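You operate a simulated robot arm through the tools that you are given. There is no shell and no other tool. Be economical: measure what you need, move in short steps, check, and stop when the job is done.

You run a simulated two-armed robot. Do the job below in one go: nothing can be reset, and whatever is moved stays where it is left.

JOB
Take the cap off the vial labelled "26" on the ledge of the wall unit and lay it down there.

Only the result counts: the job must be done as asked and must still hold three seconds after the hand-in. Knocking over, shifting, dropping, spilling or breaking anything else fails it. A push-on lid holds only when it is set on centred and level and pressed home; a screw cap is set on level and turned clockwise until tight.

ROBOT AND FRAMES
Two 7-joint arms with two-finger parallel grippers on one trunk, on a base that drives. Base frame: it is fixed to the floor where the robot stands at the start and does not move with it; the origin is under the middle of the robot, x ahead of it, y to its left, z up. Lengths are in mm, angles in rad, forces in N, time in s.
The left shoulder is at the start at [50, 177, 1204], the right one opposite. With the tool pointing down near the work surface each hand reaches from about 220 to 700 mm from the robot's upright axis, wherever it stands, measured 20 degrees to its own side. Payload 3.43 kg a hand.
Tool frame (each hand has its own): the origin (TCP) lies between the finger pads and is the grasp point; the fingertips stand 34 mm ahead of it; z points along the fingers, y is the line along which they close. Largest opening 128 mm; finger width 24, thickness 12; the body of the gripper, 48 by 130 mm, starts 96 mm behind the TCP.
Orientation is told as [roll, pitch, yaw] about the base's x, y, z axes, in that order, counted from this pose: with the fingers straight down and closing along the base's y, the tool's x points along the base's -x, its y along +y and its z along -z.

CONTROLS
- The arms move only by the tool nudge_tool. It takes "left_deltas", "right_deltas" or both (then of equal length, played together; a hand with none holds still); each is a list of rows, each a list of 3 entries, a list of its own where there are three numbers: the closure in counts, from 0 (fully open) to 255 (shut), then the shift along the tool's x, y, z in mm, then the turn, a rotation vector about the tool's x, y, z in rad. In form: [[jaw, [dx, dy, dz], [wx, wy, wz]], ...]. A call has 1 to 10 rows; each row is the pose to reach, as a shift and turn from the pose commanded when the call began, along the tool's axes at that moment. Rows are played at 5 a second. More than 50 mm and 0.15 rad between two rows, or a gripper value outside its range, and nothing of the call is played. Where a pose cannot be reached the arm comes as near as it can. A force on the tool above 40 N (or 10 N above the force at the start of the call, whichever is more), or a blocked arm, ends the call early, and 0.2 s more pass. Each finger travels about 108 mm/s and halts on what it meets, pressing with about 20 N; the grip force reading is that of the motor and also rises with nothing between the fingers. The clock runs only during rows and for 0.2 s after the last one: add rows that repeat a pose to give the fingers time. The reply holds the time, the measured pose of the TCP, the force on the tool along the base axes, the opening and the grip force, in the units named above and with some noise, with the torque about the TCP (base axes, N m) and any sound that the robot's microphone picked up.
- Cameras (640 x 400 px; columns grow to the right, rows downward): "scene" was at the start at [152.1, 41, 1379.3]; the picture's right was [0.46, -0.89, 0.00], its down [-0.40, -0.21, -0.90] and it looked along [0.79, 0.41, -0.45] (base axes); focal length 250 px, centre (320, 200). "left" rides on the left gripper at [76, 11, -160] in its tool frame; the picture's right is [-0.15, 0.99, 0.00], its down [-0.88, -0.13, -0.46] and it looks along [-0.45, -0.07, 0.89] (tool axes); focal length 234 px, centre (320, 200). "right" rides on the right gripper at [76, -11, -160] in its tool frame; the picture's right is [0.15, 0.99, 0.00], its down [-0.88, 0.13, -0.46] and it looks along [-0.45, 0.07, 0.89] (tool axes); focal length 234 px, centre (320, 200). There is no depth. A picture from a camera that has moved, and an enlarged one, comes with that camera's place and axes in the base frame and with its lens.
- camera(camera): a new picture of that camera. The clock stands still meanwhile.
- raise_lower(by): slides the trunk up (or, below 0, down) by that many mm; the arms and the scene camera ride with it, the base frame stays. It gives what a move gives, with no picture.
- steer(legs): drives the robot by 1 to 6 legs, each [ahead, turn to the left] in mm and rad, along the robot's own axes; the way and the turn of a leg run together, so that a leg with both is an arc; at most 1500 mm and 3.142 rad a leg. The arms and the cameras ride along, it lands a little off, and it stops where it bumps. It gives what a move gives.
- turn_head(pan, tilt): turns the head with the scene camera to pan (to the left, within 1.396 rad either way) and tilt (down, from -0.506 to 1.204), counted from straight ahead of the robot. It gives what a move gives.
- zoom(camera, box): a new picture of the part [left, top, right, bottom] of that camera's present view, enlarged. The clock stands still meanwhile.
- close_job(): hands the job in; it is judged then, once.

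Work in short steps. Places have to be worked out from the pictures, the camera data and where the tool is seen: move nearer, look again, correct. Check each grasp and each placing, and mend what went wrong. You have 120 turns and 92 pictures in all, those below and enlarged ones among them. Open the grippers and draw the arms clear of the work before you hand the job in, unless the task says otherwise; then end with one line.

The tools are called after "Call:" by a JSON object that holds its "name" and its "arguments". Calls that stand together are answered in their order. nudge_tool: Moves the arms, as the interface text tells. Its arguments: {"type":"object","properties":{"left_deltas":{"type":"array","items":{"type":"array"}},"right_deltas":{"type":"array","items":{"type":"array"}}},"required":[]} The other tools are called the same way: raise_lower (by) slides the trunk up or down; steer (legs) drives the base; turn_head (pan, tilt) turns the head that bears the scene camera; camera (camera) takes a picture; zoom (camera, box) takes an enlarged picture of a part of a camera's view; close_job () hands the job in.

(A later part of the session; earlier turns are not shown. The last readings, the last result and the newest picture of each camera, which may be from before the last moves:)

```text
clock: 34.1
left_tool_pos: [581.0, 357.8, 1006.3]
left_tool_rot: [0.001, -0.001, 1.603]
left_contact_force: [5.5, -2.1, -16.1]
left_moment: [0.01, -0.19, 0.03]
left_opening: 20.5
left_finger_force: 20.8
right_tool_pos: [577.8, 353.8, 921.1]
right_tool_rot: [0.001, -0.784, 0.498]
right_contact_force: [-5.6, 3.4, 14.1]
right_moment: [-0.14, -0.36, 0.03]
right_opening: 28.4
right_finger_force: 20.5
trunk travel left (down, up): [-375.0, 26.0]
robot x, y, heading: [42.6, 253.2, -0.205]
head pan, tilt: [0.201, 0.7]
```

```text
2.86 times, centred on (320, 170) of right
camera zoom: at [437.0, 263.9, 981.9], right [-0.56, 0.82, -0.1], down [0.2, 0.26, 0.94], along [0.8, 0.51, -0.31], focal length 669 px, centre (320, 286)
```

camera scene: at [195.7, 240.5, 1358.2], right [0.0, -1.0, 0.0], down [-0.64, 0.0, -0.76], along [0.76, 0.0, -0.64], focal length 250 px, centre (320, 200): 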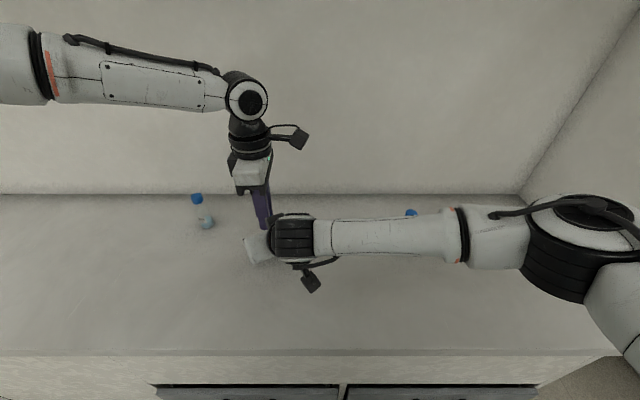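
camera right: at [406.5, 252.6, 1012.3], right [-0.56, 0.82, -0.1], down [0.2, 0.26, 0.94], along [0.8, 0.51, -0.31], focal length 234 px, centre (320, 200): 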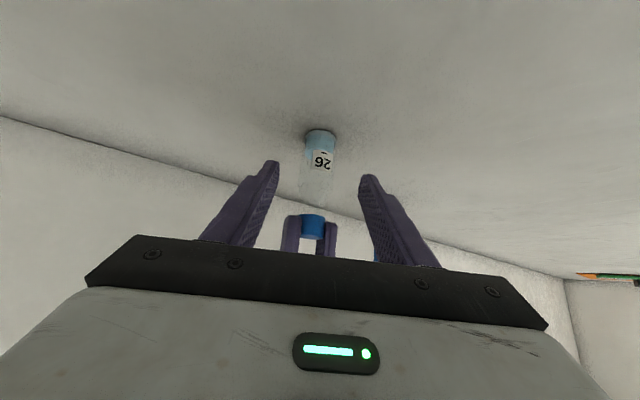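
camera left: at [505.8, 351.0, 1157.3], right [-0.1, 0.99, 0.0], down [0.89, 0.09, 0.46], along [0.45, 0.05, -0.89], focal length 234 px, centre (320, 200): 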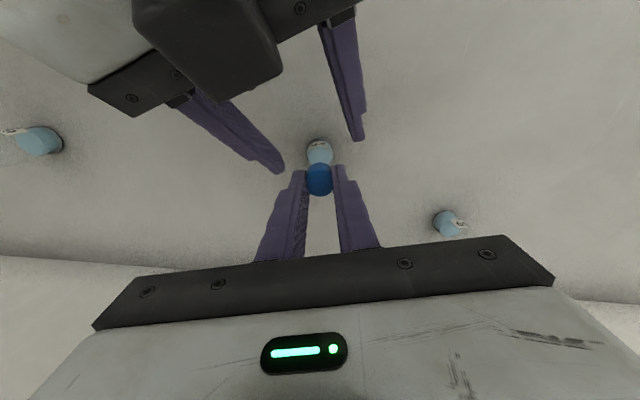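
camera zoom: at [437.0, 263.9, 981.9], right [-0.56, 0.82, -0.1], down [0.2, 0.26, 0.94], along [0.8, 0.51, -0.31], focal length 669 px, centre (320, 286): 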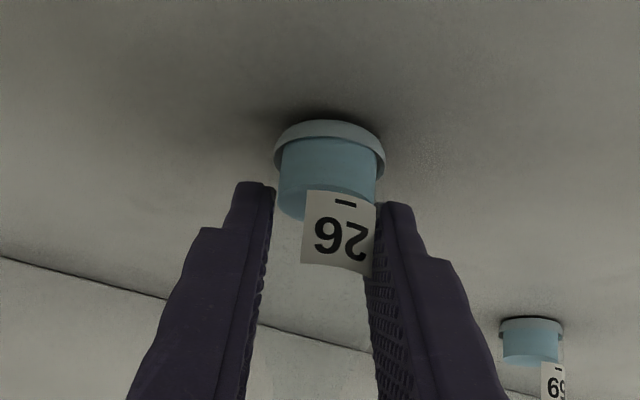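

The left hand rose about 7 mm with 16 N while the vial stayed put. I check whether the cap rose or slipped in the pads.

Call:
{"name": "zoom", "arguments": {"camera": "left", "box": [256, 120, 384, 220]}}

Call:
{"name": "zoom", "arguments": {"camera": "scene", "box": [230, 190, 310, 240]}}

Call:
{"name": "camera", "arguments": {"camera": "right"}}

```text
4.00 times, centred on (320, 170) of left
camera zoom: at [572.9, 283.4, 1166.3], right [-0.99, 0.12, 0.0], down [0.1, 0.88, 0.46], along [0.05, 0.45, -0.89], focal length 937 px, centre (320, 320)
```

zoom: 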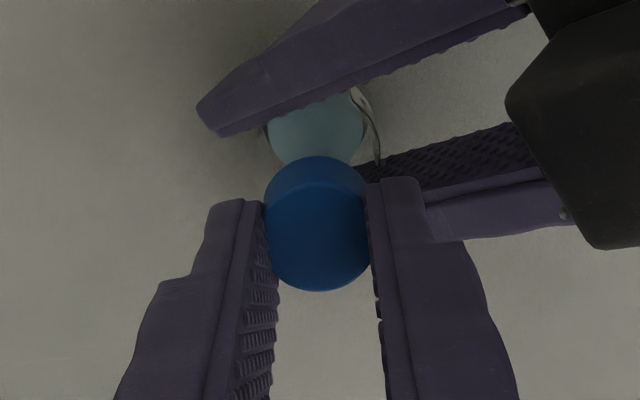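

```text
8.00 times, centred on (270, 215) of scene
camera zoom: at [195.8, 240.5, 1358.2], right [0.0, -1.0, 0.0], down [-0.64, 0.0, -0.76], along [0.76, 0.0, -0.64], focal length 2003 px, centre (720, 80)
```

zoom: 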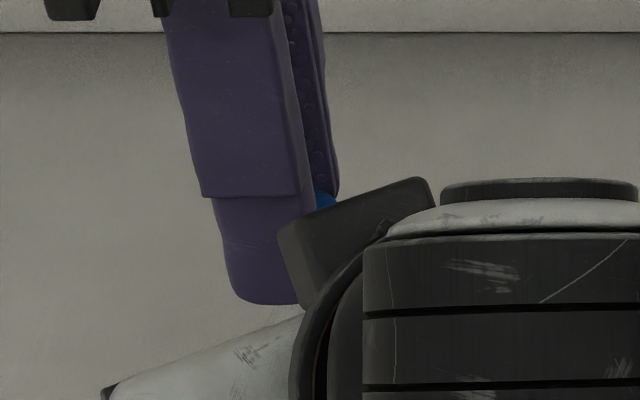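

```text
54 pictures are left
camera right: at [437.0, 263.9, 981.9], right [-0.56, 0.82, -0.1], down [0.2, 0.26, 0.94], along [0.8, 0.51, -0.31], focal length 234 px, centre (320, 200)
```

right: 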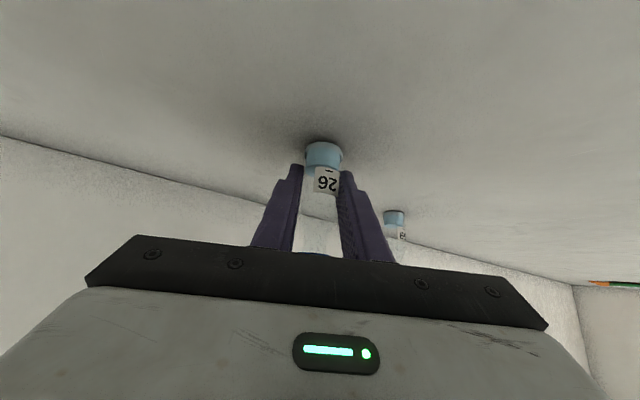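

The cap slipped in the pads while staying on the vial, yet it turns freely, so it is a screw cap that needs more turns. I lower again and continue turning counter-clockwise.

Call:
{"name": "nudge_tool", "arguments": {"left_deltas": [[200, [0, 0, 2], [0, 0, 0]], [190, [0, 0, 6], [0, 0, 0]], [255, [0, 0, 6], [0, 0, 0]], [255, [0, 0, 6], [0, 0, 0]], [255, [0, 0, 6], [0, 0, -0.15]], [255, [0, 0, 5.9], [0, 0, -0.3]], [255, [0, 0, 5.8], [0, 0, -0.45]], [255, [0, 0, 5.7], [0, 0, -0.6]], [255, [0, 0, 5.6], [0, 0, -0.75]], [255, [0, 0, 5.5], [0, 0, -0.9]]]}}

Call:
{"name": "zoom", "arguments": {"camera": "left", "box": [224, 100, 416, 220]}}

```text
clock: 36.3
left_tool_pos: [611.3, 460.2, 1005.9]
left_tool_rot: [0.037, 0.012, 2.477]
left_contact_force: [-0.5, -0.2, -0.1]
left_moment: [0.01, 0.0, 0.0]
left_opening: 0.3
left_finger_force: 19.7
left hand out of reach, approached as far as the arm can: row 7, 8, 9, 10
right_tool_pos: [578.1, 353.2, 923.4]
right_tool_rot: [0.001, -0.783, 0.497]
right_contact_force: [1.3, -0.2, 7.4]
right_moment: [0.1, -0.27, -0.01]
right_opening: 28.5
right_finger_force: 19.8
trunk travel left (down, up): [-375.0, 26.0]
robot x, y, heading: [41.1, 259.1, -0.198]
head pan, tilt: [0.201, 0.7]
```

```text
3.33 times, centred on (320, 160) of left
camera zoom: at [666.0, 412.1, 1167.5], right [-0.73, -0.69, 0.03], down [-0.61, 0.66, 0.44], along [-0.32, 0.3, -0.9], focal length 781 px, centre (320, 333)
```

zoom: 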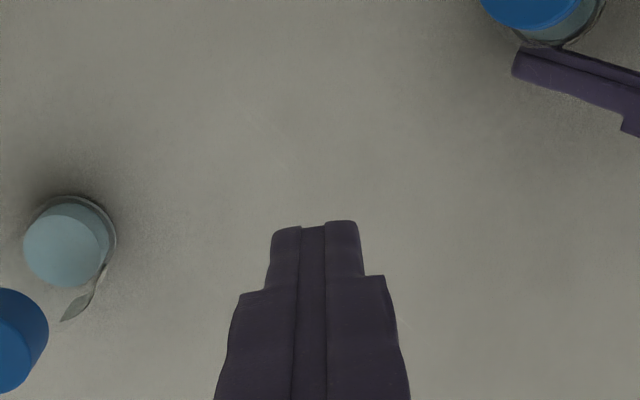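

The wrist hit its limit (yaw about 1.95) and the arm drifted to (611, 460); the vial and its cap are still held by the right hand. I raise the left hand straight up first, then unwind the yaw.

Call:
{"name": "nudge_tool", "arguments": {"left_deltas": [[255, [0, 0, -45], [0, 0, 0]], [255, [0, 0, -85], [0, 0, 0.1]], [200, [0, 0, -85], [0, 0, 0.25]], [150, [0, 0, -85], [0, 0, 0.4]], [150, [0, 0, -85], [0, 0, 0.55]], [150, [0, 0, -85], [0, 0, 0.7]], [150, [0, 0, -85], [0, 0, 0.7]]]}}

Call:
{"name": "camera", "arguments": {"camera": "left"}}

Call:
{"name": "camera", "arguments": {"camera": "scene"}}

```text
clock: 37.9
left_tool_pos: [611.3, 461.8, 1094.1]
left_tool_rot: [0.0, 0.003, 1.8]
left_contact_force: [-0.2, -0.7, -0.5]
left_moment: [-0.01, -0.02, 0.0]
left_opening: 52.8
left_finger_force: 0.0
left hand out of reach, approached as far as the arm can: row 1
right_tool_pos: [576.2, 353.4, 922.8]
right_tool_rot: [0.002, -0.786, 0.495]
right_contact_force: [2.6, -1.8, 13.6]
right_moment: [0.15, -0.48, -0.1]
right_opening: 28.0
right_finger_force: 19.8
trunk travel left (down, up): [-375.0, 26.0]
robot x, y, heading: [38.9, 255.6, -0.199]
head pan, tilt: [0.201, 0.7]
```

```text
52 pictures are left
camera left: at [617.9, 384.9, 1253.2], right [-1.0, -0.08, 0.0], down [-0.07, 0.89, 0.45], along [-0.04, 0.45, -0.89], focal length 234 px, centre (320, 200)
```

left: 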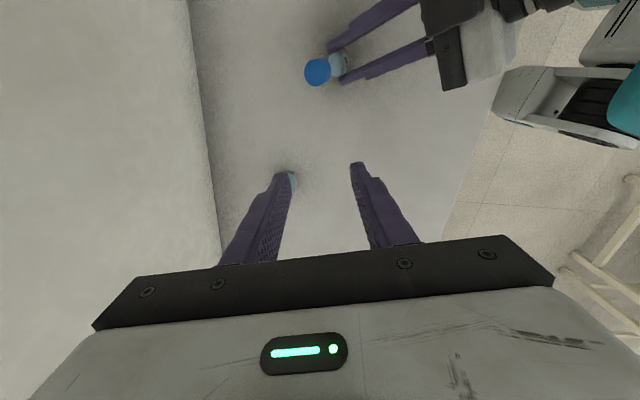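

```text
51 pictures are left
camera scene: at [194.5, 240.0, 1358.4], right [0.0, -1.0, 0.0], down [-0.64, 0.0, -0.77], along [0.77, 0.0, -0.64], focal length 250 px, centre (320, 200)
```

scene: 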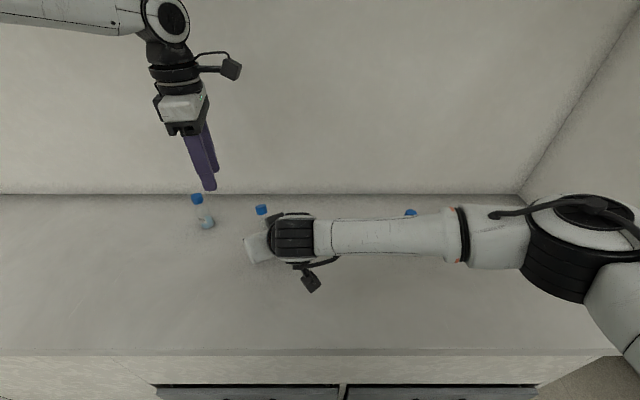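

Left hand is safely up and vial 59 is undisturbed. The right hand feels a 13 N upward push, so I check the vial's standing.

Call:
{"name": "zoom", "arguments": {"camera": "right", "box": [224, 100, 416, 240]}}

Call:
{"name": "zoom", "arguments": {"camera": "left", "box": [270, 20, 430, 120]}}

```text
2.86 times, centred on (320, 170) of right
camera zoom: at [436.2, 263.6, 982.3], right [-0.56, 0.82, -0.1], down [0.2, 0.26, 0.95], along [0.8, 0.51, -0.31], focal length 669 px, centre (320, 286)
```

zoom: 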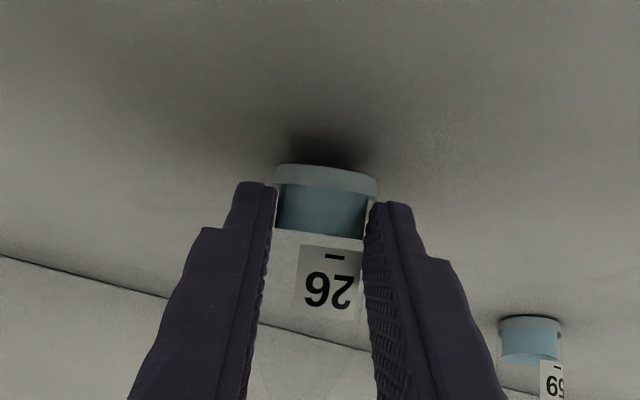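

```text
4.00 times, centred on (350, 70) of left
camera zoom: at [617.9, 384.9, 1253.2], right [-1.0, -0.08, 0.0], down [-0.07, 0.89, 0.45], along [-0.04, 0.45, -0.89], focal length 937 px, centre (200, 720)
```

zoom: 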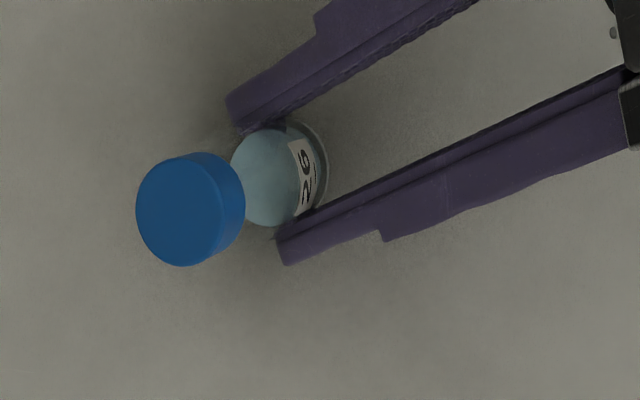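

The stray motion leaned vial 26 about 19° forward in the right grip, with the cap still on so nothing spilled. I lift it 20 mm and rotate the right hand back to set it upright, starting with half the turn.

Call:
{"name": "nudge_tool", "arguments": {"right_deltas": [[255, [-7, 0, -7], [0, 0, 0]], [255, [-14, 0, -14], [0, 0, 0]], [255, [-14, 0, -14], [0, -0.08, 0]], [255, [-14, 0, -14], [0, -0.16, 0]], [255, [-14, 0, -14], [0, -0.16, 0]]]}}

Call:
{"name": "camera", "arguments": {"camera": "left"}}

Call:
{"name": "camera", "arguments": {"camera": "right"}}

```text
clock: 39.1
left_tool_pos: [613.1, 461.1, 1092.8]
left_tool_rot: [0.0, 0.001, 1.802]
left_contact_force: [-0.7, -0.1, 0.2]
left_moment: [-0.03, 0.02, 0.05]
left_opening: 52.5
left_finger_force: 0.0
right_tool_pos: [576.1, 353.2, 941.3]
right_tool_rot: [0.003, -0.945, 0.498]
right_contact_force: [0.6, -0.5, -1.2]
right_moment: [-0.07, -0.03, -0.01]
right_opening: 28.2
right_finger_force: 20.1
trunk travel left (down, up): [-375.0, 26.0]
robot x, y, heading: [43.0, 255.7, -0.198]
head pan, tilt: [0.201, 0.7]
```

```text
48 pictures are left
camera left: at [619.2, 385.5, 1252.4], right [-1.0, -0.08, 0.0], down [-0.07, 0.89, 0.45], along [-0.04, 0.45, -0.89], focal length 234 px, centre (320, 200)
```

left: 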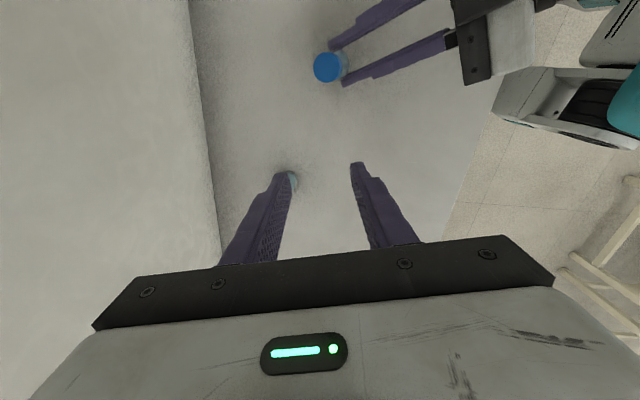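

```text
47 pictures are left
camera right: at [428.5, 260.3, 973.9], right [-0.55, 0.83, -0.12], down [0.07, 0.18, 0.98], along [0.83, 0.53, -0.16], focal length 234 px, centre (320, 200)
```

right: 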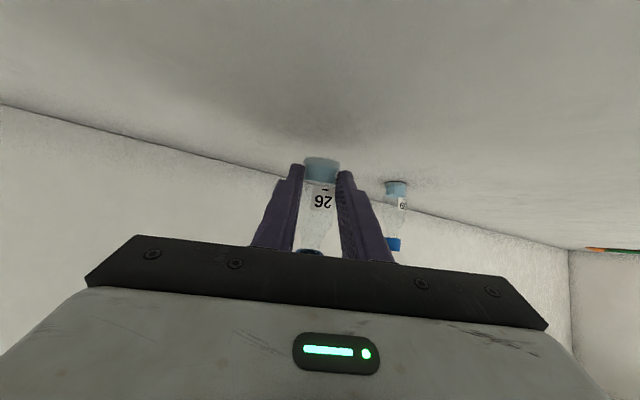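

Reachable. I enlarge the left view to measure the remaining lean.

Call:
{"name": "zoom", "arguments": {"camera": "left", "box": [290, 30, 386, 90]}}

Call:
{"name": "zoom", "arguments": {"camera": "right", "box": [240, 140, 420, 260]}}

```text
6.67 times, centred on (338, 60) of left
camera zoom: at [619.2, 385.5, 1252.4], right [-1.0, -0.08, 0.0], down [-0.07, 0.89, 0.45], along [-0.04, 0.45, -0.89], focal length 1561 px, centre (200, 1133)
```

zoom: 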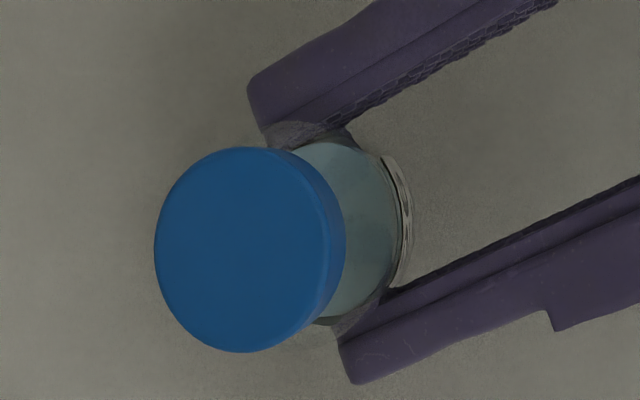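

```text
3.33 times, centred on (330, 200) of right
camera zoom: at [428.5, 260.3, 973.9], right [-0.55, 0.83, -0.12], down [0.07, 0.18, 0.98], along [0.83, 0.53, -0.16], focal length 781 px, centre (287, 200)
```

zoom: 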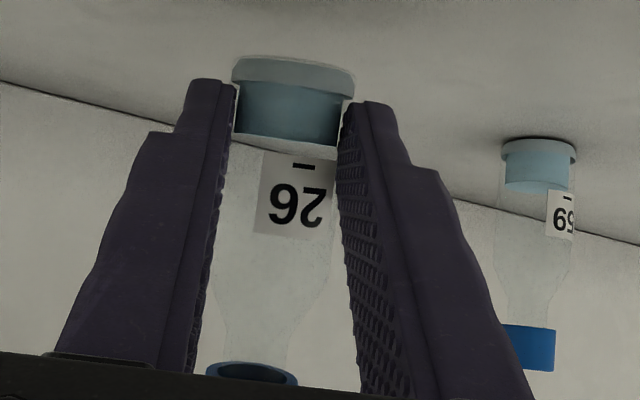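

Remaining lean is about 11° (0.19 rad), so I rotate the right hand by that.

Call:
{"name": "nudge_tool", "arguments": {"right_deltas": [[255, [0, 0, 0], [0, -0.1, 0]], [255, [0, 0, 0], [0, -0.19, 0]], [255, [0, 0, 0], [0, -0.19, 0]]]}}

Call:
{"name": "zoom", "arguments": {"camera": "left", "box": [290, 30, 386, 90]}}

Call:
{"name": "zoom", "arguments": {"camera": "right", "box": [240, 140, 420, 260]}}

```text
clock: 39.9
left_tool_pos: [611.7, 460.1, 1092.8]
left_tool_rot: [0.0, 0.001, 1.8]
left_contact_force: [-0.3, 0.3, -0.1]
left_moment: [0.02, 0.02, 0.01]
left_opening: 52.8
left_finger_force: 0.0
right_tool_pos: [576.4, 352.5, 941.6]
right_tool_rot: [0.003, -1.043, 0.495]
right_contact_force: [-1.0, 0.2, -1.6]
right_moment: [0.01, 0.04, 0.01]
right_opening: 28.3
right_finger_force: 20.6
right hand out of reach, approached as far as the arm can: row 2, 3
trunk travel left (down, up): [-375.0, 26.0]
robot x, y, heading: [40.1, 253.4, -0.201]
head pan, tilt: [0.201, 0.7]
```

```text
6.67 times, centred on (338, 60) of left
camera zoom: at [619.2, 385.4, 1252.4], right [-1.0, -0.08, 0.0], down [-0.07, 0.89, 0.45], along [-0.04, 0.45, -0.89], focal length 1561 px, centre (200, 1133)
```

zoom: 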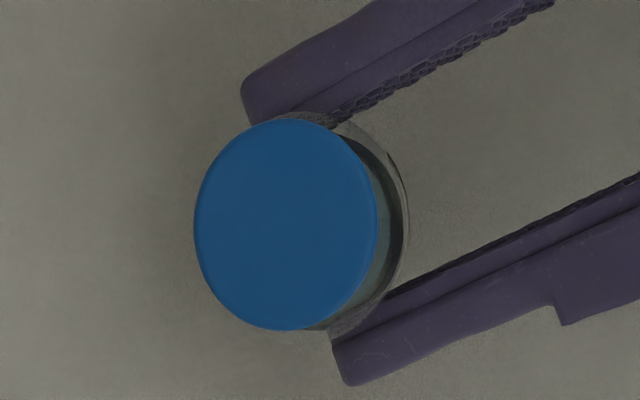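

```text
3.33 times, centred on (330, 200) of right
camera zoom: at [426.6, 258.9, 956.1], right [-0.54, 0.83, -0.12], down [-0.02, 0.14, 0.99], along [0.84, 0.53, -0.06], focal length 781 px, centre (287, 200)
```

zoom: 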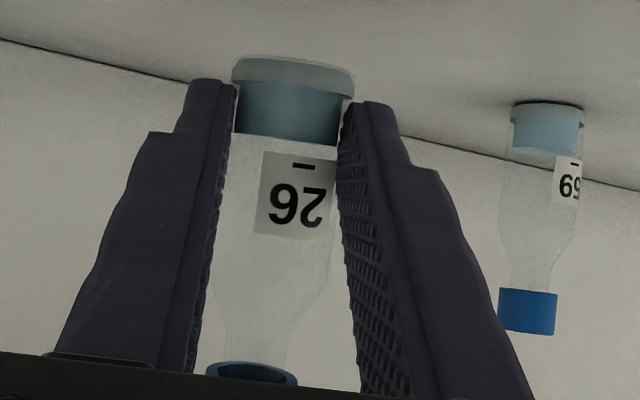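

The right wrist tops out with about 5° of lean left. It will settle flat when set down, so I lower it to the ledge for a clean upright re-grasp, first by 18 mm.

Call:
{"name": "nudge_tool", "arguments": {"right_deltas": [[255, [5.2, 0, 3], [0, 0, 0]], [255, [10.4, 0, 6], [0, 0, 0]], [255, [15.5, 0, 9.1], [0, 0, 0]], [255, [15.5, 0, 9.1], [0, 0, 0]]]}}

Call:
{"name": "zoom", "arguments": {"camera": "right", "box": [240, 120, 420, 240]}}

```text
clock: 40.9
left_tool_pos: [613.2, 460.9, 1093.8]
left_tool_rot: [0.0, 0.002, 1.802]
left_contact_force: [0.2, 0.7, 0.6]
left_moment: [-0.04, 0.01, 0.02]
left_opening: 52.8
left_finger_force: 0.1
right_tool_pos: [578.1, 353.3, 923.9]
right_tool_rot: [0.002, -1.041, 0.497]
right_contact_force: [-0.1, 0.4, -0.9]
right_moment: [0.01, 0.01, -0.03]
right_opening: 27.8
right_finger_force: 19.8
trunk travel left (down, up): [-375.0, 26.0]
robot x, y, heading: [41.3, 255.9, -0.2]
head pan, tilt: [0.201, 0.7]
```

```text
3.33 times, centred on (330, 180) of right
camera zoom: at [427.6, 259.1, 939.0], right [-0.54, 0.83, -0.13], down [-0.02, 0.14, 0.99], along [0.84, 0.53, -0.06], focal length 781 px, centre (287, 267)
```

zoom: 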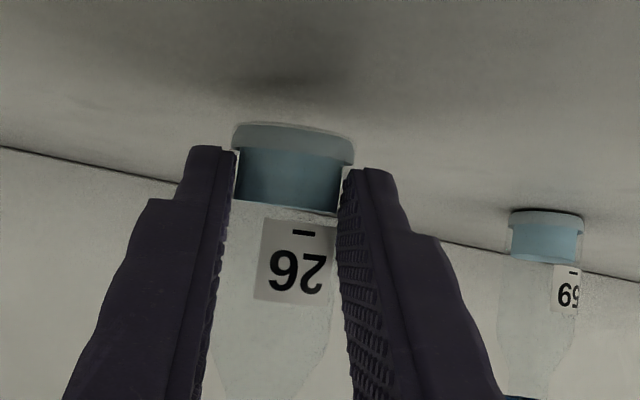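

Base bottom is about 15 mm above the ledge. I lower in 2 mm rows; contact will stop the call.

Call:
{"name": "nudge_tool", "arguments": {"right_deltas": [[255, [1.7, 0, 1], [0, 0, 0]], [255, [3.5, 0, 2], [0, 0, 0]], [255, [5.2, 0, 3], [0, 0, 0]], [255, [6.9, 0, 4], [0, 0, 0]], [255, [8.6, 0, 5], [0, 0, 0]], [255, [10.4, 0, 6], [0, 0, 0]]]}}

Call:
{"name": "zoom", "arguments": {"camera": "right", "box": [240, 120, 420, 240]}}

```text
clock: 42.3
left_tool_pos: [613.0, 461.3, 1092.3]
left_tool_rot: [0.002, 0.0, 1.8]
left_contact_force: [-0.7, -0.4, 0.1]
left_moment: [0.02, -0.01, 0.0]
left_opening: 52.5
left_finger_force: 0.1
right_tool_pos: [576.8, 352.6, 924.0]
right_tool_rot: [0.001, -1.041, 0.494]
right_contact_force: [0.8, 0.5, 0.8]
right_moment: [-0.03, 0.04, 0.02]
right_opening: 28.1
right_finger_force: 19.8
right hand out of reach, approached as far as the arm can: row 2, 3, 4, 5, 6
trunk travel left (down, up): [-375.0, 26.0]
robot x, y, heading: [40.5, 254.0, -0.204]
head pan, tilt: [0.201, 0.7]
```

```text
3.33 times, centred on (330, 180) of right
camera zoom: at [427.4, 259.4, 939.0], right [-0.54, 0.83, -0.13], down [-0.02, 0.14, 0.99], along [0.84, 0.53, -0.06], focal length 781 px, centre (287, 267)
```

zoom: 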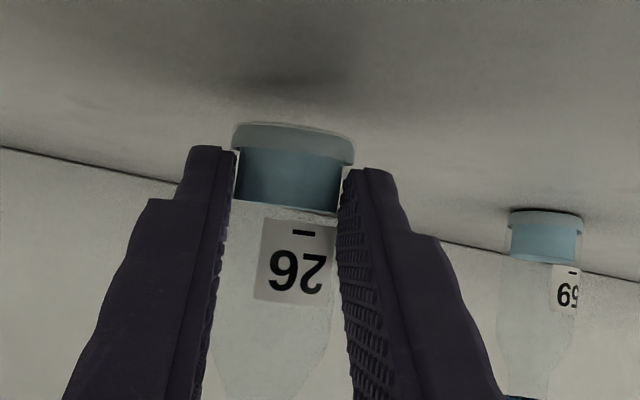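

The arm can't go lower at that tilt, so I lower the trunk by 12 mm instead.

Call:
{"name": "raise_lower", "arguments": {"by": -12}}

Call:
{"name": "zoom", "arguments": {"camera": "right", "box": [240, 120, 420, 240]}}

```text
clock: 42.9
left_tool_pos: [611.4, 461.5, 1080.7]
left_tool_rot: [0.0, 0.002, 1.8]
left_contact_force: [-0.1, 0.2, 0.3]
left_moment: [0.05, 0.02, -0.02]
left_opening: 52.5
left_finger_force: 0.1
right_tool_pos: [576.2, 354.2, 914.0]
right_tool_rot: [0.001, -1.043, 0.498]
right_contact_force: [1.0, 1.9, 8.2]
right_moment: [0.21, -0.36, 0.03]
right_opening: 28.1
right_finger_force: 19.8
trunk travel left (down, up): [-363.0, 38.0]
robot x, y, heading: [41.9, 259.5, -0.2]
head pan, tilt: [0.201, 0.7]
```

```text
3.33 times, centred on (330, 180) of right
camera zoom: at [428.1, 259.8, 928.6], right [-0.54, 0.83, -0.13], down [-0.02, 0.14, 0.99], along [0.84, 0.53, -0.06], focal length 781 px, centre (287, 267)
```

zoom: 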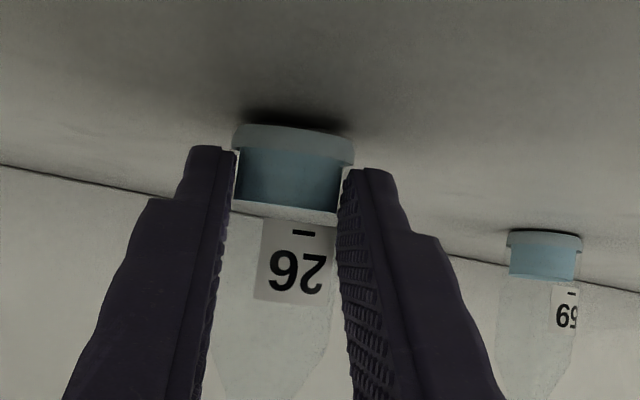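

The vial's base touches the ledge (8 N up). I open the right fingers gently so it settles flat.

Call:
{"name": "nudge_tool", "arguments": {"right_deltas": [[200, [0, 0, 0], [0, 0, 0]], [190, [0, 0, 0], [0, 0, 0]], [180, [0, 0, 0], [0, 0, 0]], [165, [0, 0, 0], [0, 0, 0]], [150, [0, 0, 0], [0, 0, 0]], [130, [0, 0, 0], [0, 0, 0]], [115, [0, 0, 0], [0, 0, 0]], [115, [0, 0, 0], [0, 0, 0]]]}}

Call:
{"name": "zoom", "arguments": {"camera": "right", "box": [240, 120, 420, 240]}}

Call:
{"name": "zoom", "arguments": {"camera": "left", "box": [270, 20, 430, 120]}}

```text
clock: 44.7
left_tool_pos: [612.5, 461.4, 1082.1]
left_tool_rot: [-0.001, 0.001, 1.801]
left_contact_force: [0.4, 0.5, -0.2]
left_moment: [0.02, -0.01, 0.02]
left_opening: 52.8
left_finger_force: 0.0
right_tool_pos: [576.5, 353.2, 910.9]
right_tool_rot: [0.002, -1.041, 0.495]
right_contact_force: [0.5, -0.7, -0.5]
right_moment: [-0.02, 0.0, 0.0]
right_opening: 70.0
right_finger_force: 0.0
trunk travel left (down, up): [-363.0, 38.0]
robot x, y, heading: [43.9, 255.6, -0.2]
head pan, tilt: [0.201, 0.7]
```

```text
3.33 times, centred on (330, 180) of right
camera zoom: at [427.4, 259.4, 927.0], right [-0.54, 0.83, -0.13], down [-0.02, 0.14, 0.99], along [0.84, 0.53, -0.06], focal length 781 px, centre (287, 267)
```

zoom: 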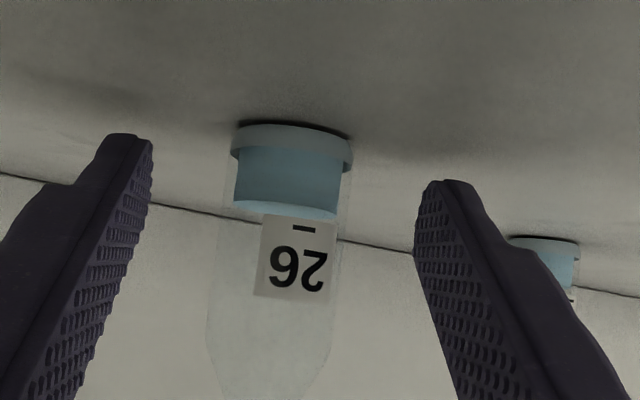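

```text
4.00 times, centred on (350, 70) of left
camera zoom: at [619.1, 385.4, 1240.5], right [-1.0, -0.08, 0.0], down [-0.07, 0.89, 0.45], along [-0.04, 0.45, -0.89], focal length 937 px, centre (200, 720)
```

zoom: 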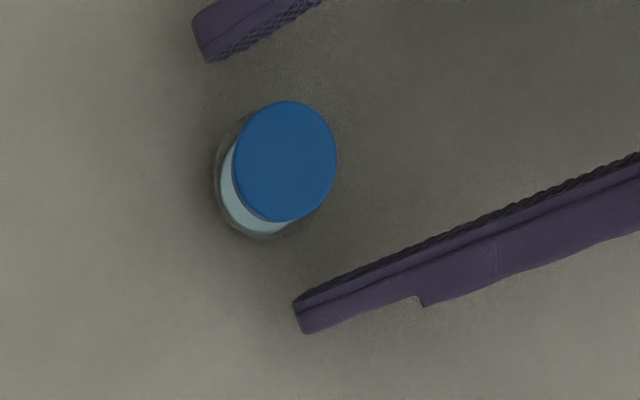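

The vial stands upright again at about (600, 366), with the fingers around it. I move the right hand 20 mm forward, 8 mm up and ease its tilt, then look before closing.

Call:
{"name": "nudge_tool", "arguments": {"right_deltas": [[115, [-7, 0, -4], [0, 0, 0]], [115, [-12, 0, 4.6], [0, 0.05, 0]], [115, [-17, 0, 13.3], [0, 0.1, 0]], [115, [-17, 0, 13.3], [0, 0.1, 0]]]}}

Call:
{"name": "zoom", "arguments": {"camera": "right", "box": [230, 110, 410, 230]}}

Call:
{"name": "zoom", "arguments": {"camera": "left", "box": [270, 20, 430, 120]}}

```text
clock: 45.7
left_tool_pos: [612.6, 460.6, 1080.7]
left_tool_rot: [0.0, 0.003, 1.801]
left_contact_force: [-0.7, -0.4, -0.4]
left_moment: [0.0, -0.05, -0.04]
left_opening: 52.5
left_finger_force: 0.1
right_tool_pos: [594.8, 363.6, 919.8]
right_tool_rot: [0.004, -0.941, 0.494]
right_contact_force: [0.5, 0.2, 0.0]
right_moment: [-0.02, 0.0, -0.02]
right_opening: 70.2
right_finger_force: 0.1
trunk travel left (down, up): [-363.0, 38.0]
robot x, y, heading: [41.9, 254.1, -0.201]
head pan, tilt: [0.201, 0.7]
```

```text
3.33 times, centred on (320, 170) of right
camera zoom: at [447.2, 271.0, 952.7], right [-0.55, 0.83, -0.12], down [0.07, 0.19, 0.98], along [0.83, 0.53, -0.16], focal length 781 px, centre (320, 300)
```

zoom: 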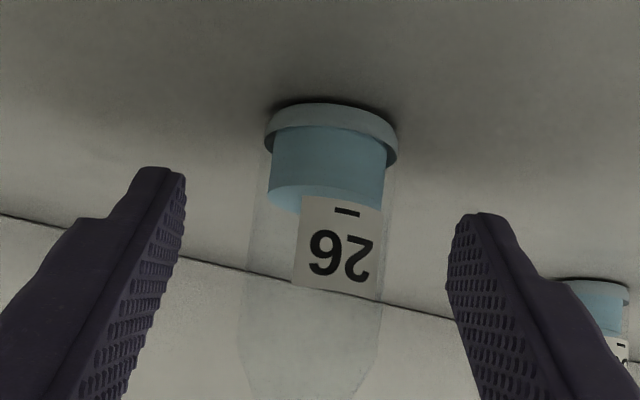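

```text
4.00 times, centred on (350, 70) of left
camera zoom: at [619.1, 385.3, 1240.5], right [-1.0, -0.08, 0.0], down [-0.07, 0.89, 0.45], along [-0.04, 0.45, -0.89], focal length 937 px, centre (200, 720)
```

zoom: 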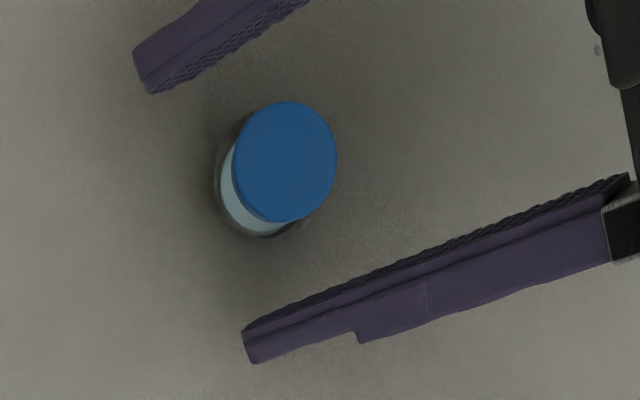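

Centred. I close the right fingers on the body.

Call:
{"name": "nudge_tool", "arguments": {"right_deltas": [[160, [0, 0, 0], [0, 0, 0]], [180, [0, 0, 0], [0, 0, 0]], [195, [0, 0, 0], [0, 0, 0]], [225, [0, 0, 0], [0, 0, 0]], [255, [0, 0, 0], [0, 0, 0]], [255, [0, 0, 0], [0, 0, 0]]]}}

Call:
{"name": "zoom", "arguments": {"camera": "left", "box": [270, 20, 430, 120]}}

Call:
{"name": "zoom", "arguments": {"camera": "right", "box": [230, 110, 410, 230]}}

```text
clock: 47.1
left_tool_pos: [612.6, 462.0, 1080.5]
left_tool_rot: [-0.001, 0.0, 1.801]
left_contact_force: [0.1, -0.2, -1.1]
left_moment: [-0.03, -0.04, 0.03]
left_opening: 52.8
left_finger_force: 0.1
right_tool_pos: [593.5, 362.8, 919.8]
right_tool_rot: [0.003, -0.941, 0.496]
right_contact_force: [0.5, -0.8, 0.7]
right_moment: [-0.03, 0.01, -0.02]
right_opening: 28.3
right_finger_force: 19.7
trunk travel left (down, up): [-363.0, 38.0]
robot x, y, heading: [39.4, 258.1, -0.204]
head pan, tilt: [0.201, 0.7]
```

```text
4.00 times, centred on (350, 70) of left
camera zoom: at [619.1, 385.4, 1240.5], right [-1.0, -0.08, 0.0], down [-0.07, 0.89, 0.45], along [-0.04, 0.45, -0.89], focal length 937 px, centre (200, 720)
```

zoom: 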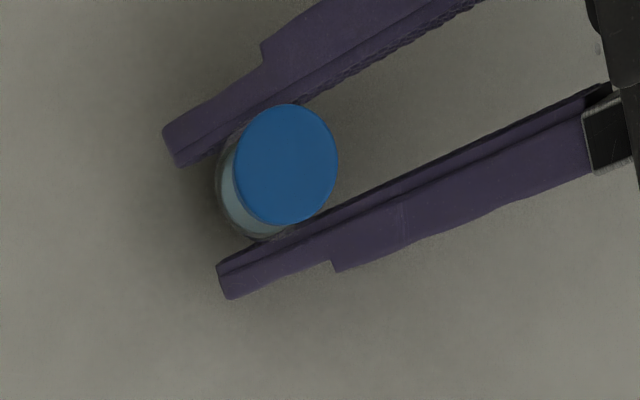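

```text
3.33 times, centred on (320, 170) of right
camera zoom: at [447.2, 270.9, 952.7], right [-0.55, 0.83, -0.12], down [0.07, 0.19, 0.98], along [0.83, 0.53, -0.16], focal length 781 px, centre (320, 300)
```

zoom: 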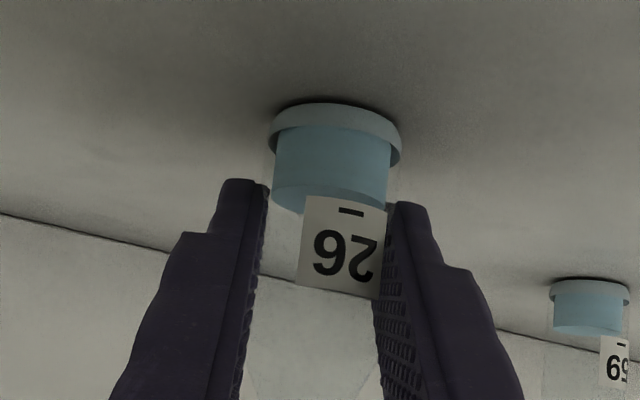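

Firmly held upright; cap at about (599, 366). I bring the left hand back above the cap while unwinding its yaw clockwise by 1.5 rad.

Call:
{"name": "nudge_tool", "arguments": {"left_deltas": [[150, [9, 3.5, 2.5], [0, 0, 0.15]], [150, [18, 7, 5], [0, 0, 0.3]], [150, [27, 10.5, 7.5], [0, 0, 0.45]], [150, [36, 14, 10], [0, 0, 0.6]], [150, [45, 17.5, 12.5], [0, 0, 0.75]], [150, [54, 21, 15], [0, 0, 0.9]], [150, [63, 24.5, 17.5], [0, 0, 1.05]], [150, [72, 28, 20], [0, 0, 1.2]], [150, [81, 31.5, 22.5], [0, 0, 1.35]], [150, [90.4, 35, 25], [0, 0, 1.5]]]}}

Call:
{"name": "nudge_tool", "arguments": {"left_deltas": [[150, [0, 0, 0], [0, 0, 0.15]], [150, [0, 0, 0], [0, 0, 0.3]], [150, [0, 0, 0], [0, 0, 0.45]], [150, [0, 0, 0], [0, 0, 0.6]], [150, [0, 0, 0], [0, 0, 0.75]], [150, [0, 0, 0], [0, 0, 0.9]], [150, [0, 0, 0], [0, 0, 1.05]], [150, [0, 0, 0], [0, 0, 1.2]]]}}

Call:
{"name": "zoom", "arguments": {"camera": "left", "box": [224, 90, 416, 210]}}

```text
clock: 49.3
left_tool_pos: [599.2, 364.8, 1056.2]
left_tool_rot: [-0.002, 0.0, 0.297]
left_contact_force: [0.5, 0.0, 0.2]
left_moment: [-0.01, 0.0, 0.01]
left_opening: 52.6
left_finger_force: 0.0
right_tool_pos: [595.1, 364.3, 918.8]
right_tool_rot: [0.002, -0.94, 0.495]
right_contact_force: [0.4, -0.4, -0.2]
right_moment: [-0.02, 0.02, -0.01]
right_opening: 28.3
right_finger_force: 19.8
trunk travel left (down, up): [-363.0, 38.0]
robot x, y, heading: [45.5, 257.3, -0.2]
head pan, tilt: [0.201, 0.7]
```

```text
clock: 51.1
left_tool_pos: [599.6, 364.9, 1056.5]
left_tool_rot: [-0.002, -0.002, -0.903]
left_contact_force: [0.4, -0.8, 0.3]
left_moment: [-0.01, 0.0, 0.01]
left_opening: 52.8
left_finger_force: 0.0
right_tool_pos: [593.7, 363.1, 919.7]
right_tool_rot: [0.001, -0.94, 0.497]
right_contact_force: [-0.7, 0.9, 0.6]
right_moment: [-0.02, -0.03, -0.03]
right_opening: 27.9
right_finger_force: 20.1
trunk travel left (down, up): [-363.0, 38.0]
robot x, y, heading: [37.8, 253.6, -0.201]
head pan, tilt: [0.201, 0.7]
```

```text
3.33 times, centred on (320, 150) of left
camera zoom: at [561.0, 432.0, 1215.5], right [0.87, 0.5, 0.0], down [0.44, -0.77, 0.46], along [0.23, -0.4, -0.89], focal length 781 px, centre (320, 367)
```

zoom: 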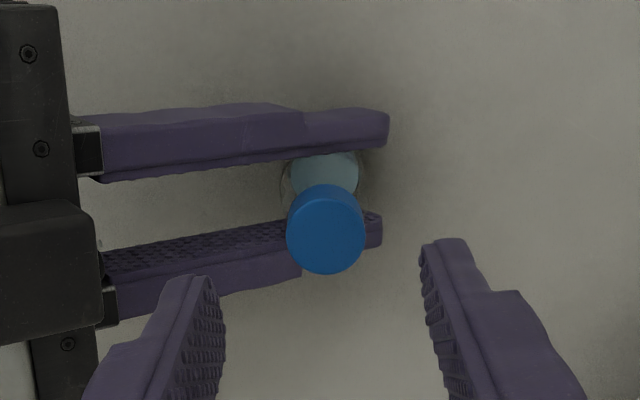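

Yaw is −0.90, with room to turn to about 1.85. The cap is 2 mm off along tool y. I descend with the jaws narrowed to 41 mm to clear the right fingers.

Call:
{"name": "nudge_tool", "arguments": {"left_deltas": [[172, [-0.5, 2, 0], [0, 0, 0]], [172, [-0.5, 2, 20], [0, 0, 0]], [172, [-0.5, 2, 40], [0, 0, 0]], [172, [-0.5, 2, 52], [0, 0, 0]], [172, [-0.5, 2, 52], [0, 0, 0]]]}}

Call:
{"name": "zoom", "arguments": {"camera": "left", "box": [256, 110, 384, 190]}}

Call:
{"name": "zoom", "arguments": {"camera": "scene", "box": [225, 170, 325, 250]}}

```text
clock: 52.3
left_tool_pos: [601.8, 365.6, 1003.2]
left_tool_rot: [-0.002, -0.002, -0.899]
left_contact_force: [0.2, -0.4, 0.7]
left_moment: [-0.03, -0.03, 0.03]
left_opening: 41.5
left_finger_force: 0.0
right_tool_pos: [595.4, 363.5, 919.1]
right_tool_rot: [0.003, -0.941, 0.496]
right_contact_force: [0.1, -1.0, 1.3]
right_moment: [-0.02, -0.04, -0.03]
right_opening: 27.9
right_finger_force: 20.0
trunk travel left (down, up): [-363.0, 38.0]
robot x, y, heading: [44.6, 253.2, -0.202]
head pan, tilt: [0.201, 0.7]
```

```text
5.00 times, centred on (320, 150) of left
camera zoom: at [563.8, 433.0, 1163.3], right [0.87, 0.5, 0.0], down [0.45, -0.77, 0.46], along [0.23, -0.4, -0.89], focal length 1171 px, centre (320, 450)
```

zoom: 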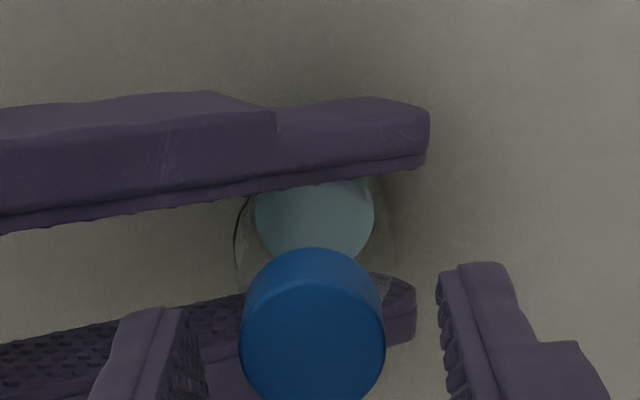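

```text
5.00 times, centred on (275, 210) of scene
camera zoom: at [195.7, 240.5, 1346.2], right [0.0, -1.0, 0.0], down [-0.64, 0.0, -0.76], along [0.76, 0.0, -0.64], focal length 1252 px, centre (545, 150)
```

zoom: 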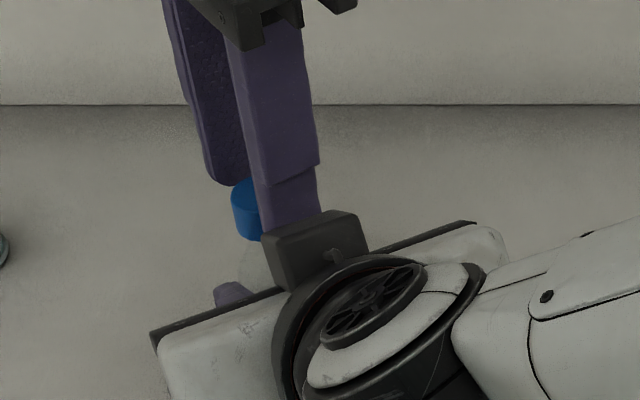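

Centred. I descend 4 mm more and close on the cap.

Call:
{"name": "nudge_tool", "arguments": {"left_deltas": [[172, [0, -0.3, 4], [0, 0, 0]], [190, [0, -0.3, 4], [0, 0, 0]], [205, [0, -0.3, 4], [0, 0, 0]], [230, [0, -0.3, 4], [0, 0, 0]], [255, [0, -0.3, 4], [0, 0, 0]], [255, [0, -0.3, 4], [0, 0, 0]]]}}

Call:
{"name": "zoom", "arguments": {"camera": "left", "box": [256, 110, 384, 210]}}

```text
clock: 53.7
left_tool_pos: [601.8, 365.2, 1001.1]
left_tool_rot: [-0.002, 0.001, -0.899]
left_contact_force: [-3.8, -3.8, -0.6]
left_moment: [-0.13, 0.14, 0.04]
left_opening: 23.0
left_finger_force: 19.5
right_tool_pos: [594.5, 363.5, 919.8]
right_tool_rot: [0.002, -0.941, 0.497]
right_contact_force: [4.3, 3.6, -0.5]
right_moment: [-0.13, 0.25, -0.02]
right_opening: 28.1
right_finger_force: 19.2
trunk travel left (down, up): [-363.0, 38.0]
robot x, y, heading: [43.6, 252.4, -0.202]
head pan, tilt: [0.201, 0.7]
```

```text
4.00 times, centred on (320, 160) of left
camera zoom: at [563.3, 432.7, 1159.5], right [0.87, 0.5, 0.0], down [0.45, -0.77, 0.46], along [0.23, -0.4, -0.89], focal length 937 px, centre (320, 360)
```

zoom: 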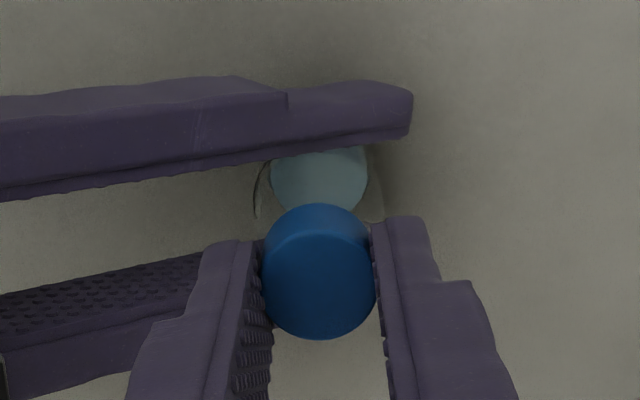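

Gripped. I relieve the 5 N side load by 2 mm and turn counter-clockwise 1.35 rad.

Call:
{"name": "nudge_tool", "arguments": {"left_deltas": [[255, [0, -2, 0], [0, 0, 0]], [255, [0, -2, 0], [0, 0, -0.15]], [255, [0, -2, 0], [0, 0, -0.3]], [255, [0, -2, -0.2], [0, 0, -0.45]], [255, [0, -2, -0.2], [0, 0, -0.6]], [255, [0, -2, -0.3], [0, 0, -0.75]], [255, [0, -2, -0.4], [0, 0, -0.9]], [255, [0, -2, -0.5], [0, 0, -1.05]], [255, [0, -2, -0.6], [0, 0, -1.2]], [255, [0, -2, -0.7], [0, 0, -1.35]]]}}

Call:
{"name": "zoom", "arguments": {"camera": "right", "box": [230, 110, 410, 230]}}

```text
clock: 55.9
left_tool_pos: [600.3, 365.4, 1000.4]
left_tool_rot: [-0.001, -0.003, 0.454]
left_contact_force: [8.1, 11.6, 1.1]
left_moment: [0.66, -0.43, -0.02]
left_opening: 22.9
left_finger_force: 20.3
right_tool_pos: [595.1, 362.8, 920.7]
right_tool_rot: [0.0, -0.94, 0.494]
right_contact_force: [-9.1, -10.7, 0.8]
right_moment: [0.34, -0.14, -0.03]
right_opening: 28.3
right_finger_force: 19.7
trunk travel left (down, up): [-363.0, 38.0]
robot x, y, heading: [45.3, 254.9, -0.199]
head pan, tilt: [0.201, 0.7]
```

```text
3.33 times, centred on (320, 170) of right
camera zoom: at [447.0, 270.5, 952.5], right [-0.55, 0.83, -0.12], down [0.07, 0.19, 0.98], along [0.83, 0.53, -0.16], focal length 781 px, centre (320, 300)
```

zoom: 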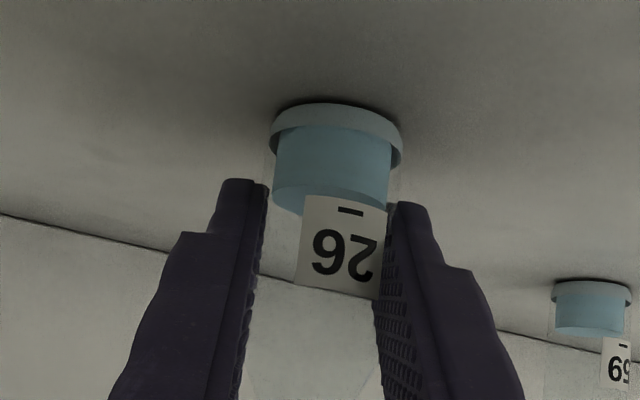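

Vial still firm and the label is unchanged. A side load of 14 N has built up, so I recentre the left hand by about (+2.5, +3.5) mm and check the load.

Call:
{"name": "nudge_tool", "arguments": {"left_deltas": [[255, [-1.9, 1, 0], [0, 0, 0]], [255, [-3.5, 2, 0], [0, 0, 0]], [255, [-3.5, 2, 0], [0, 0, 0]]]}}

```text
clock: 56.7
left_tool_pos: [600.7, 365.3, 1001.0]
left_tool_rot: [-0.003, 0.004, 0.449]
left_contact_force: [-7.2, 0.5, 6.1]
left_moment: [0.23, 0.01, 0.02]
left_opening: 23.0
left_finger_force: 20.3
right_tool_pos: [595.2, 363.7, 920.4]
right_tool_rot: [0.002, -0.94, 0.495]
right_contact_force: [6.1, -0.4, -5.4]
right_moment: [-0.16, 0.58, -0.02]
right_opening: 28.4
right_finger_force: 19.6
trunk travel left (down, up): [-363.0, 38.0]
robot x, y, heading: [39.5, 259.0, -0.202]
head pan, tilt: [0.201, 0.7]
```

The load is now small, with 6 N upward on the left hand: the cap is rising, so it is indeed a screw. I follow it up and turn another 1.3 rad (to yaw 1.75).

Call:
{"name": "nudge_tool", "arguments": {"left_deltas": [[255, [1, 0.4, -1.5], [0, 0, 0]], [255, [1, 0.4, -1.6], [0, 0, -0.15]], [255, [1, 0.4, -1.7], [0, 0, -0.3]], [255, [1, 0.4, -1.8], [0, 0, -0.45]], [255, [1, 0.4, -1.9], [0, 0, -0.6]], [255, [1, 0.4, -2.0], [0, 0, -0.75]], [255, [1, 0.4, -2.1], [0, 0, -0.9]], [255, [1, 0.4, -2.2], [0, 0, -1.05]], [255, [1, 0.4, -2.3], [0, 0, -1.2]], [255, [1, 0.4, -2.4], [0, 0, -1.3]]]}}

Call:
{"name": "zoom", "arguments": {"camera": "left", "box": [256, 110, 384, 210]}}

Call:
{"name": "zoom", "arguments": {"camera": "right", "box": [230, 110, 410, 230]}}

```text
clock: 58.9
left_tool_pos: [598.6, 367.1, 1003.6]
left_tool_rot: [0.001, 0.002, 1.754]
left_contact_force: [-10.7, -2.5, -1.6]
left_moment: [-0.27, 0.45, -0.05]
left_opening: 22.9
left_finger_force: 20.2
right_tool_pos: [594.5, 364.0, 919.4]
right_tool_rot: [0.003, -0.942, 0.495]
right_contact_force: [11.2, 1.9, -0.2]
right_moment: [0.12, 0.48, -0.01]
right_opening: 28.3
right_finger_force: 20.2
trunk travel left (down, up): [-363.0, 38.0]
robot x, y, heading: [40.2, 254.9, -0.198]
head pan, tilt: [0.201, 0.7]
```

```text
4.00 times, centred on (320, 160) of left
camera zoom: at [602.9, 291.6, 1162.4], right [-1.0, -0.04, 0.0], down [-0.03, 0.89, 0.45], along [-0.02, 0.45, -0.89], focal length 937 px, centre (320, 360)
```

zoom: 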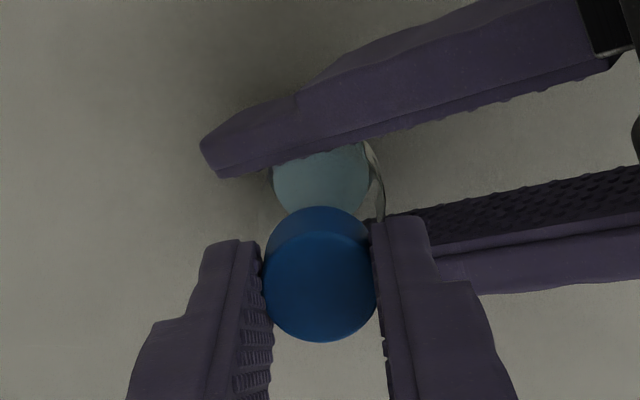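

```text
3.33 times, centred on (320, 170) of right
camera zoom: at [447.3, 270.8, 952.7], right [-0.55, 0.83, -0.12], down [0.07, 0.19, 0.98], along [0.83, 0.53, -0.16], focal length 781 px, centre (320, 300)
```

zoom: 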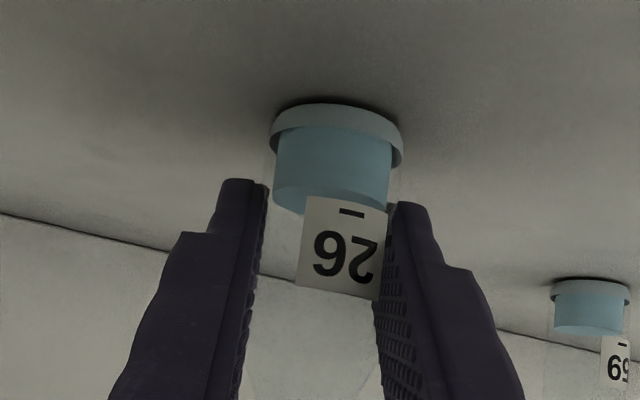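

The vial is still firm. I relieve the x load and test with a 3 mm lift.

Call:
{"name": "nudge_tool", "arguments": {"left_deltas": [[255, [0.2, 1.8, 0], [0, 0, 0]], [255, [0.2, 1.8, -1.5], [0, 0, 0]], [255, [0.2, 1.8, -3], [0, 0, 0]], [255, [0.2, 1.8, -3], [0, 0, 0]]]}}

```text
clock: 59.9
left_tool_pos: [598.3, 367.5, 1006.2]
left_tool_rot: [-0.001, 0.001, 1.752]
left_contact_force: [1.7, 2.4, -15.4]
left_moment: [0.0, -0.13, 0.0]
left_opening: 23.2
left_finger_force: 20.5
right_tool_pos: [593.8, 364.3, 920.2]
right_tool_rot: [0.003, -0.942, 0.497]
right_contact_force: [-2.0, -2.1, 15.2]
right_moment: [0.26, -0.05, -0.06]
right_opening: 28.4
right_finger_force: 19.7
trunk travel left (down, up): [-363.0, 38.0]
robot x, y, heading: [42.0, 256.9, -0.202]
head pan, tilt: [0.201, 0.7]
```

Still threaded (15 N), so another stroke is needed. I lower back, open, and unwind the left hand around the cap.

Call:
{"name": "nudge_tool", "arguments": {"left_deltas": [[255, [0, 0, 2.5], [0, 0, 0]], [200, [0, 0, 2.5], [0, 0, 0]], [172, [0, 0, 2.5], [0, 0, 0]], [172, [0, 0, -2], [0, 0, 0.1]], [172, [0, 0, -2], [0, 0, 0.25]], [172, [0, 0, -2], [0, 0, 0.4]], [172, [0, 0, -2], [0, 0, 0.55]], [172, [0, 0, -2], [0, 0, 0.7]], [172, [0, 0, -2], [0, 0, 0.85]], [172, [0, 0, -2], [0, 0, 1.0]]]}}

Call:
{"name": "nudge_tool", "arguments": {"left_deltas": [[172, [0, 0, 0], [0, 0, 0.15]], [172, [0, 0, 0], [0, 0, 0.3]], [172, [0, 0, 0], [0, 0, 0.45]], [172, [0, 0, 0], [0, 0, 0.6]], [172, [0, 0, 0], [0, 0, 0.75]], [172, [0, 0, 0], [0, 0, 0.9]], [172, [0, 0, 0], [0, 0, 1.05]], [172, [0, 0, 0], [0, 0, 1.2]], [172, [0, 0, 0], [0, 0, 1.35]], [172, [0, 0, 0], [0, 0, 1.5]]]}}

Call:
{"name": "zoom", "arguments": {"camera": "left", "box": [256, 110, 384, 210]}}

```text
clock: 62.1
left_tool_pos: [599.0, 366.8, 1008.3]
left_tool_rot: [-0.003, 0.002, 0.748]
left_contact_force: [0.1, 0.7, -0.2]
left_moment: [0.01, 0.0, 0.01]
left_opening: 41.3
left_finger_force: 0.1
right_tool_pos: [593.8, 362.8, 920.4]
right_tool_rot: [0.003, -0.941, 0.495]
right_contact_force: [-0.9, -0.7, 0.2]
right_moment: [0.0, 0.0, -0.01]
right_opening: 28.2
right_finger_force: 19.8
trunk travel left (down, up): [-363.0, 38.0]
robot x, y, heading: [41.3, 254.8, -0.203]
head pan, tilt: [0.201, 0.7]
```

```text
clock: 64.3
left_tool_pos: [599.3, 367.0, 1006.7]
left_tool_rot: [-0.002, -0.001, -0.753]
left_contact_force: [0.5, -0.2, 0.0]
left_moment: [0.03, 0.02, -0.01]
left_opening: 41.7
left_finger_force: 0.1
right_tool_pos: [595.4, 362.7, 919.4]
right_tool_rot: [0.001, -0.943, 0.494]
right_contact_force: [-0.6, 0.1, 0.6]
right_moment: [-0.02, -0.02, -0.02]
right_opening: 28.2
right_finger_force: 19.4
trunk travel left (down, up): [-363.0, 38.0]
robot x, y, heading: [38.7, 257.4, -0.2]
head pan, tilt: [0.201, 0.7]
```

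```text
4.00 times, centred on (320, 160) of left
camera zoom: at [551.4, 427.3, 1167.5], right [0.78, 0.62, 0.0], down [0.55, -0.7, 0.46], along [0.28, -0.36, -0.89], focal length 937 px, centre (320, 360)
```

zoom: 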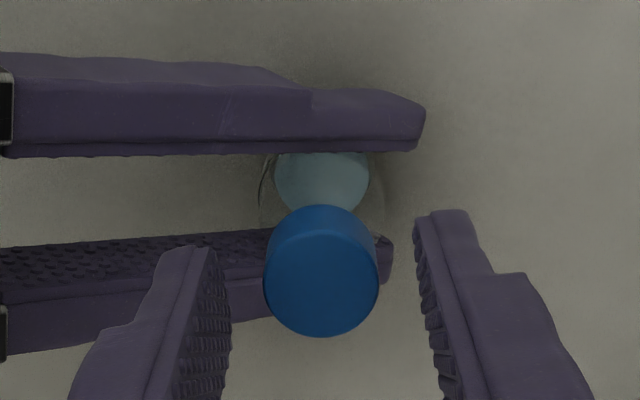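

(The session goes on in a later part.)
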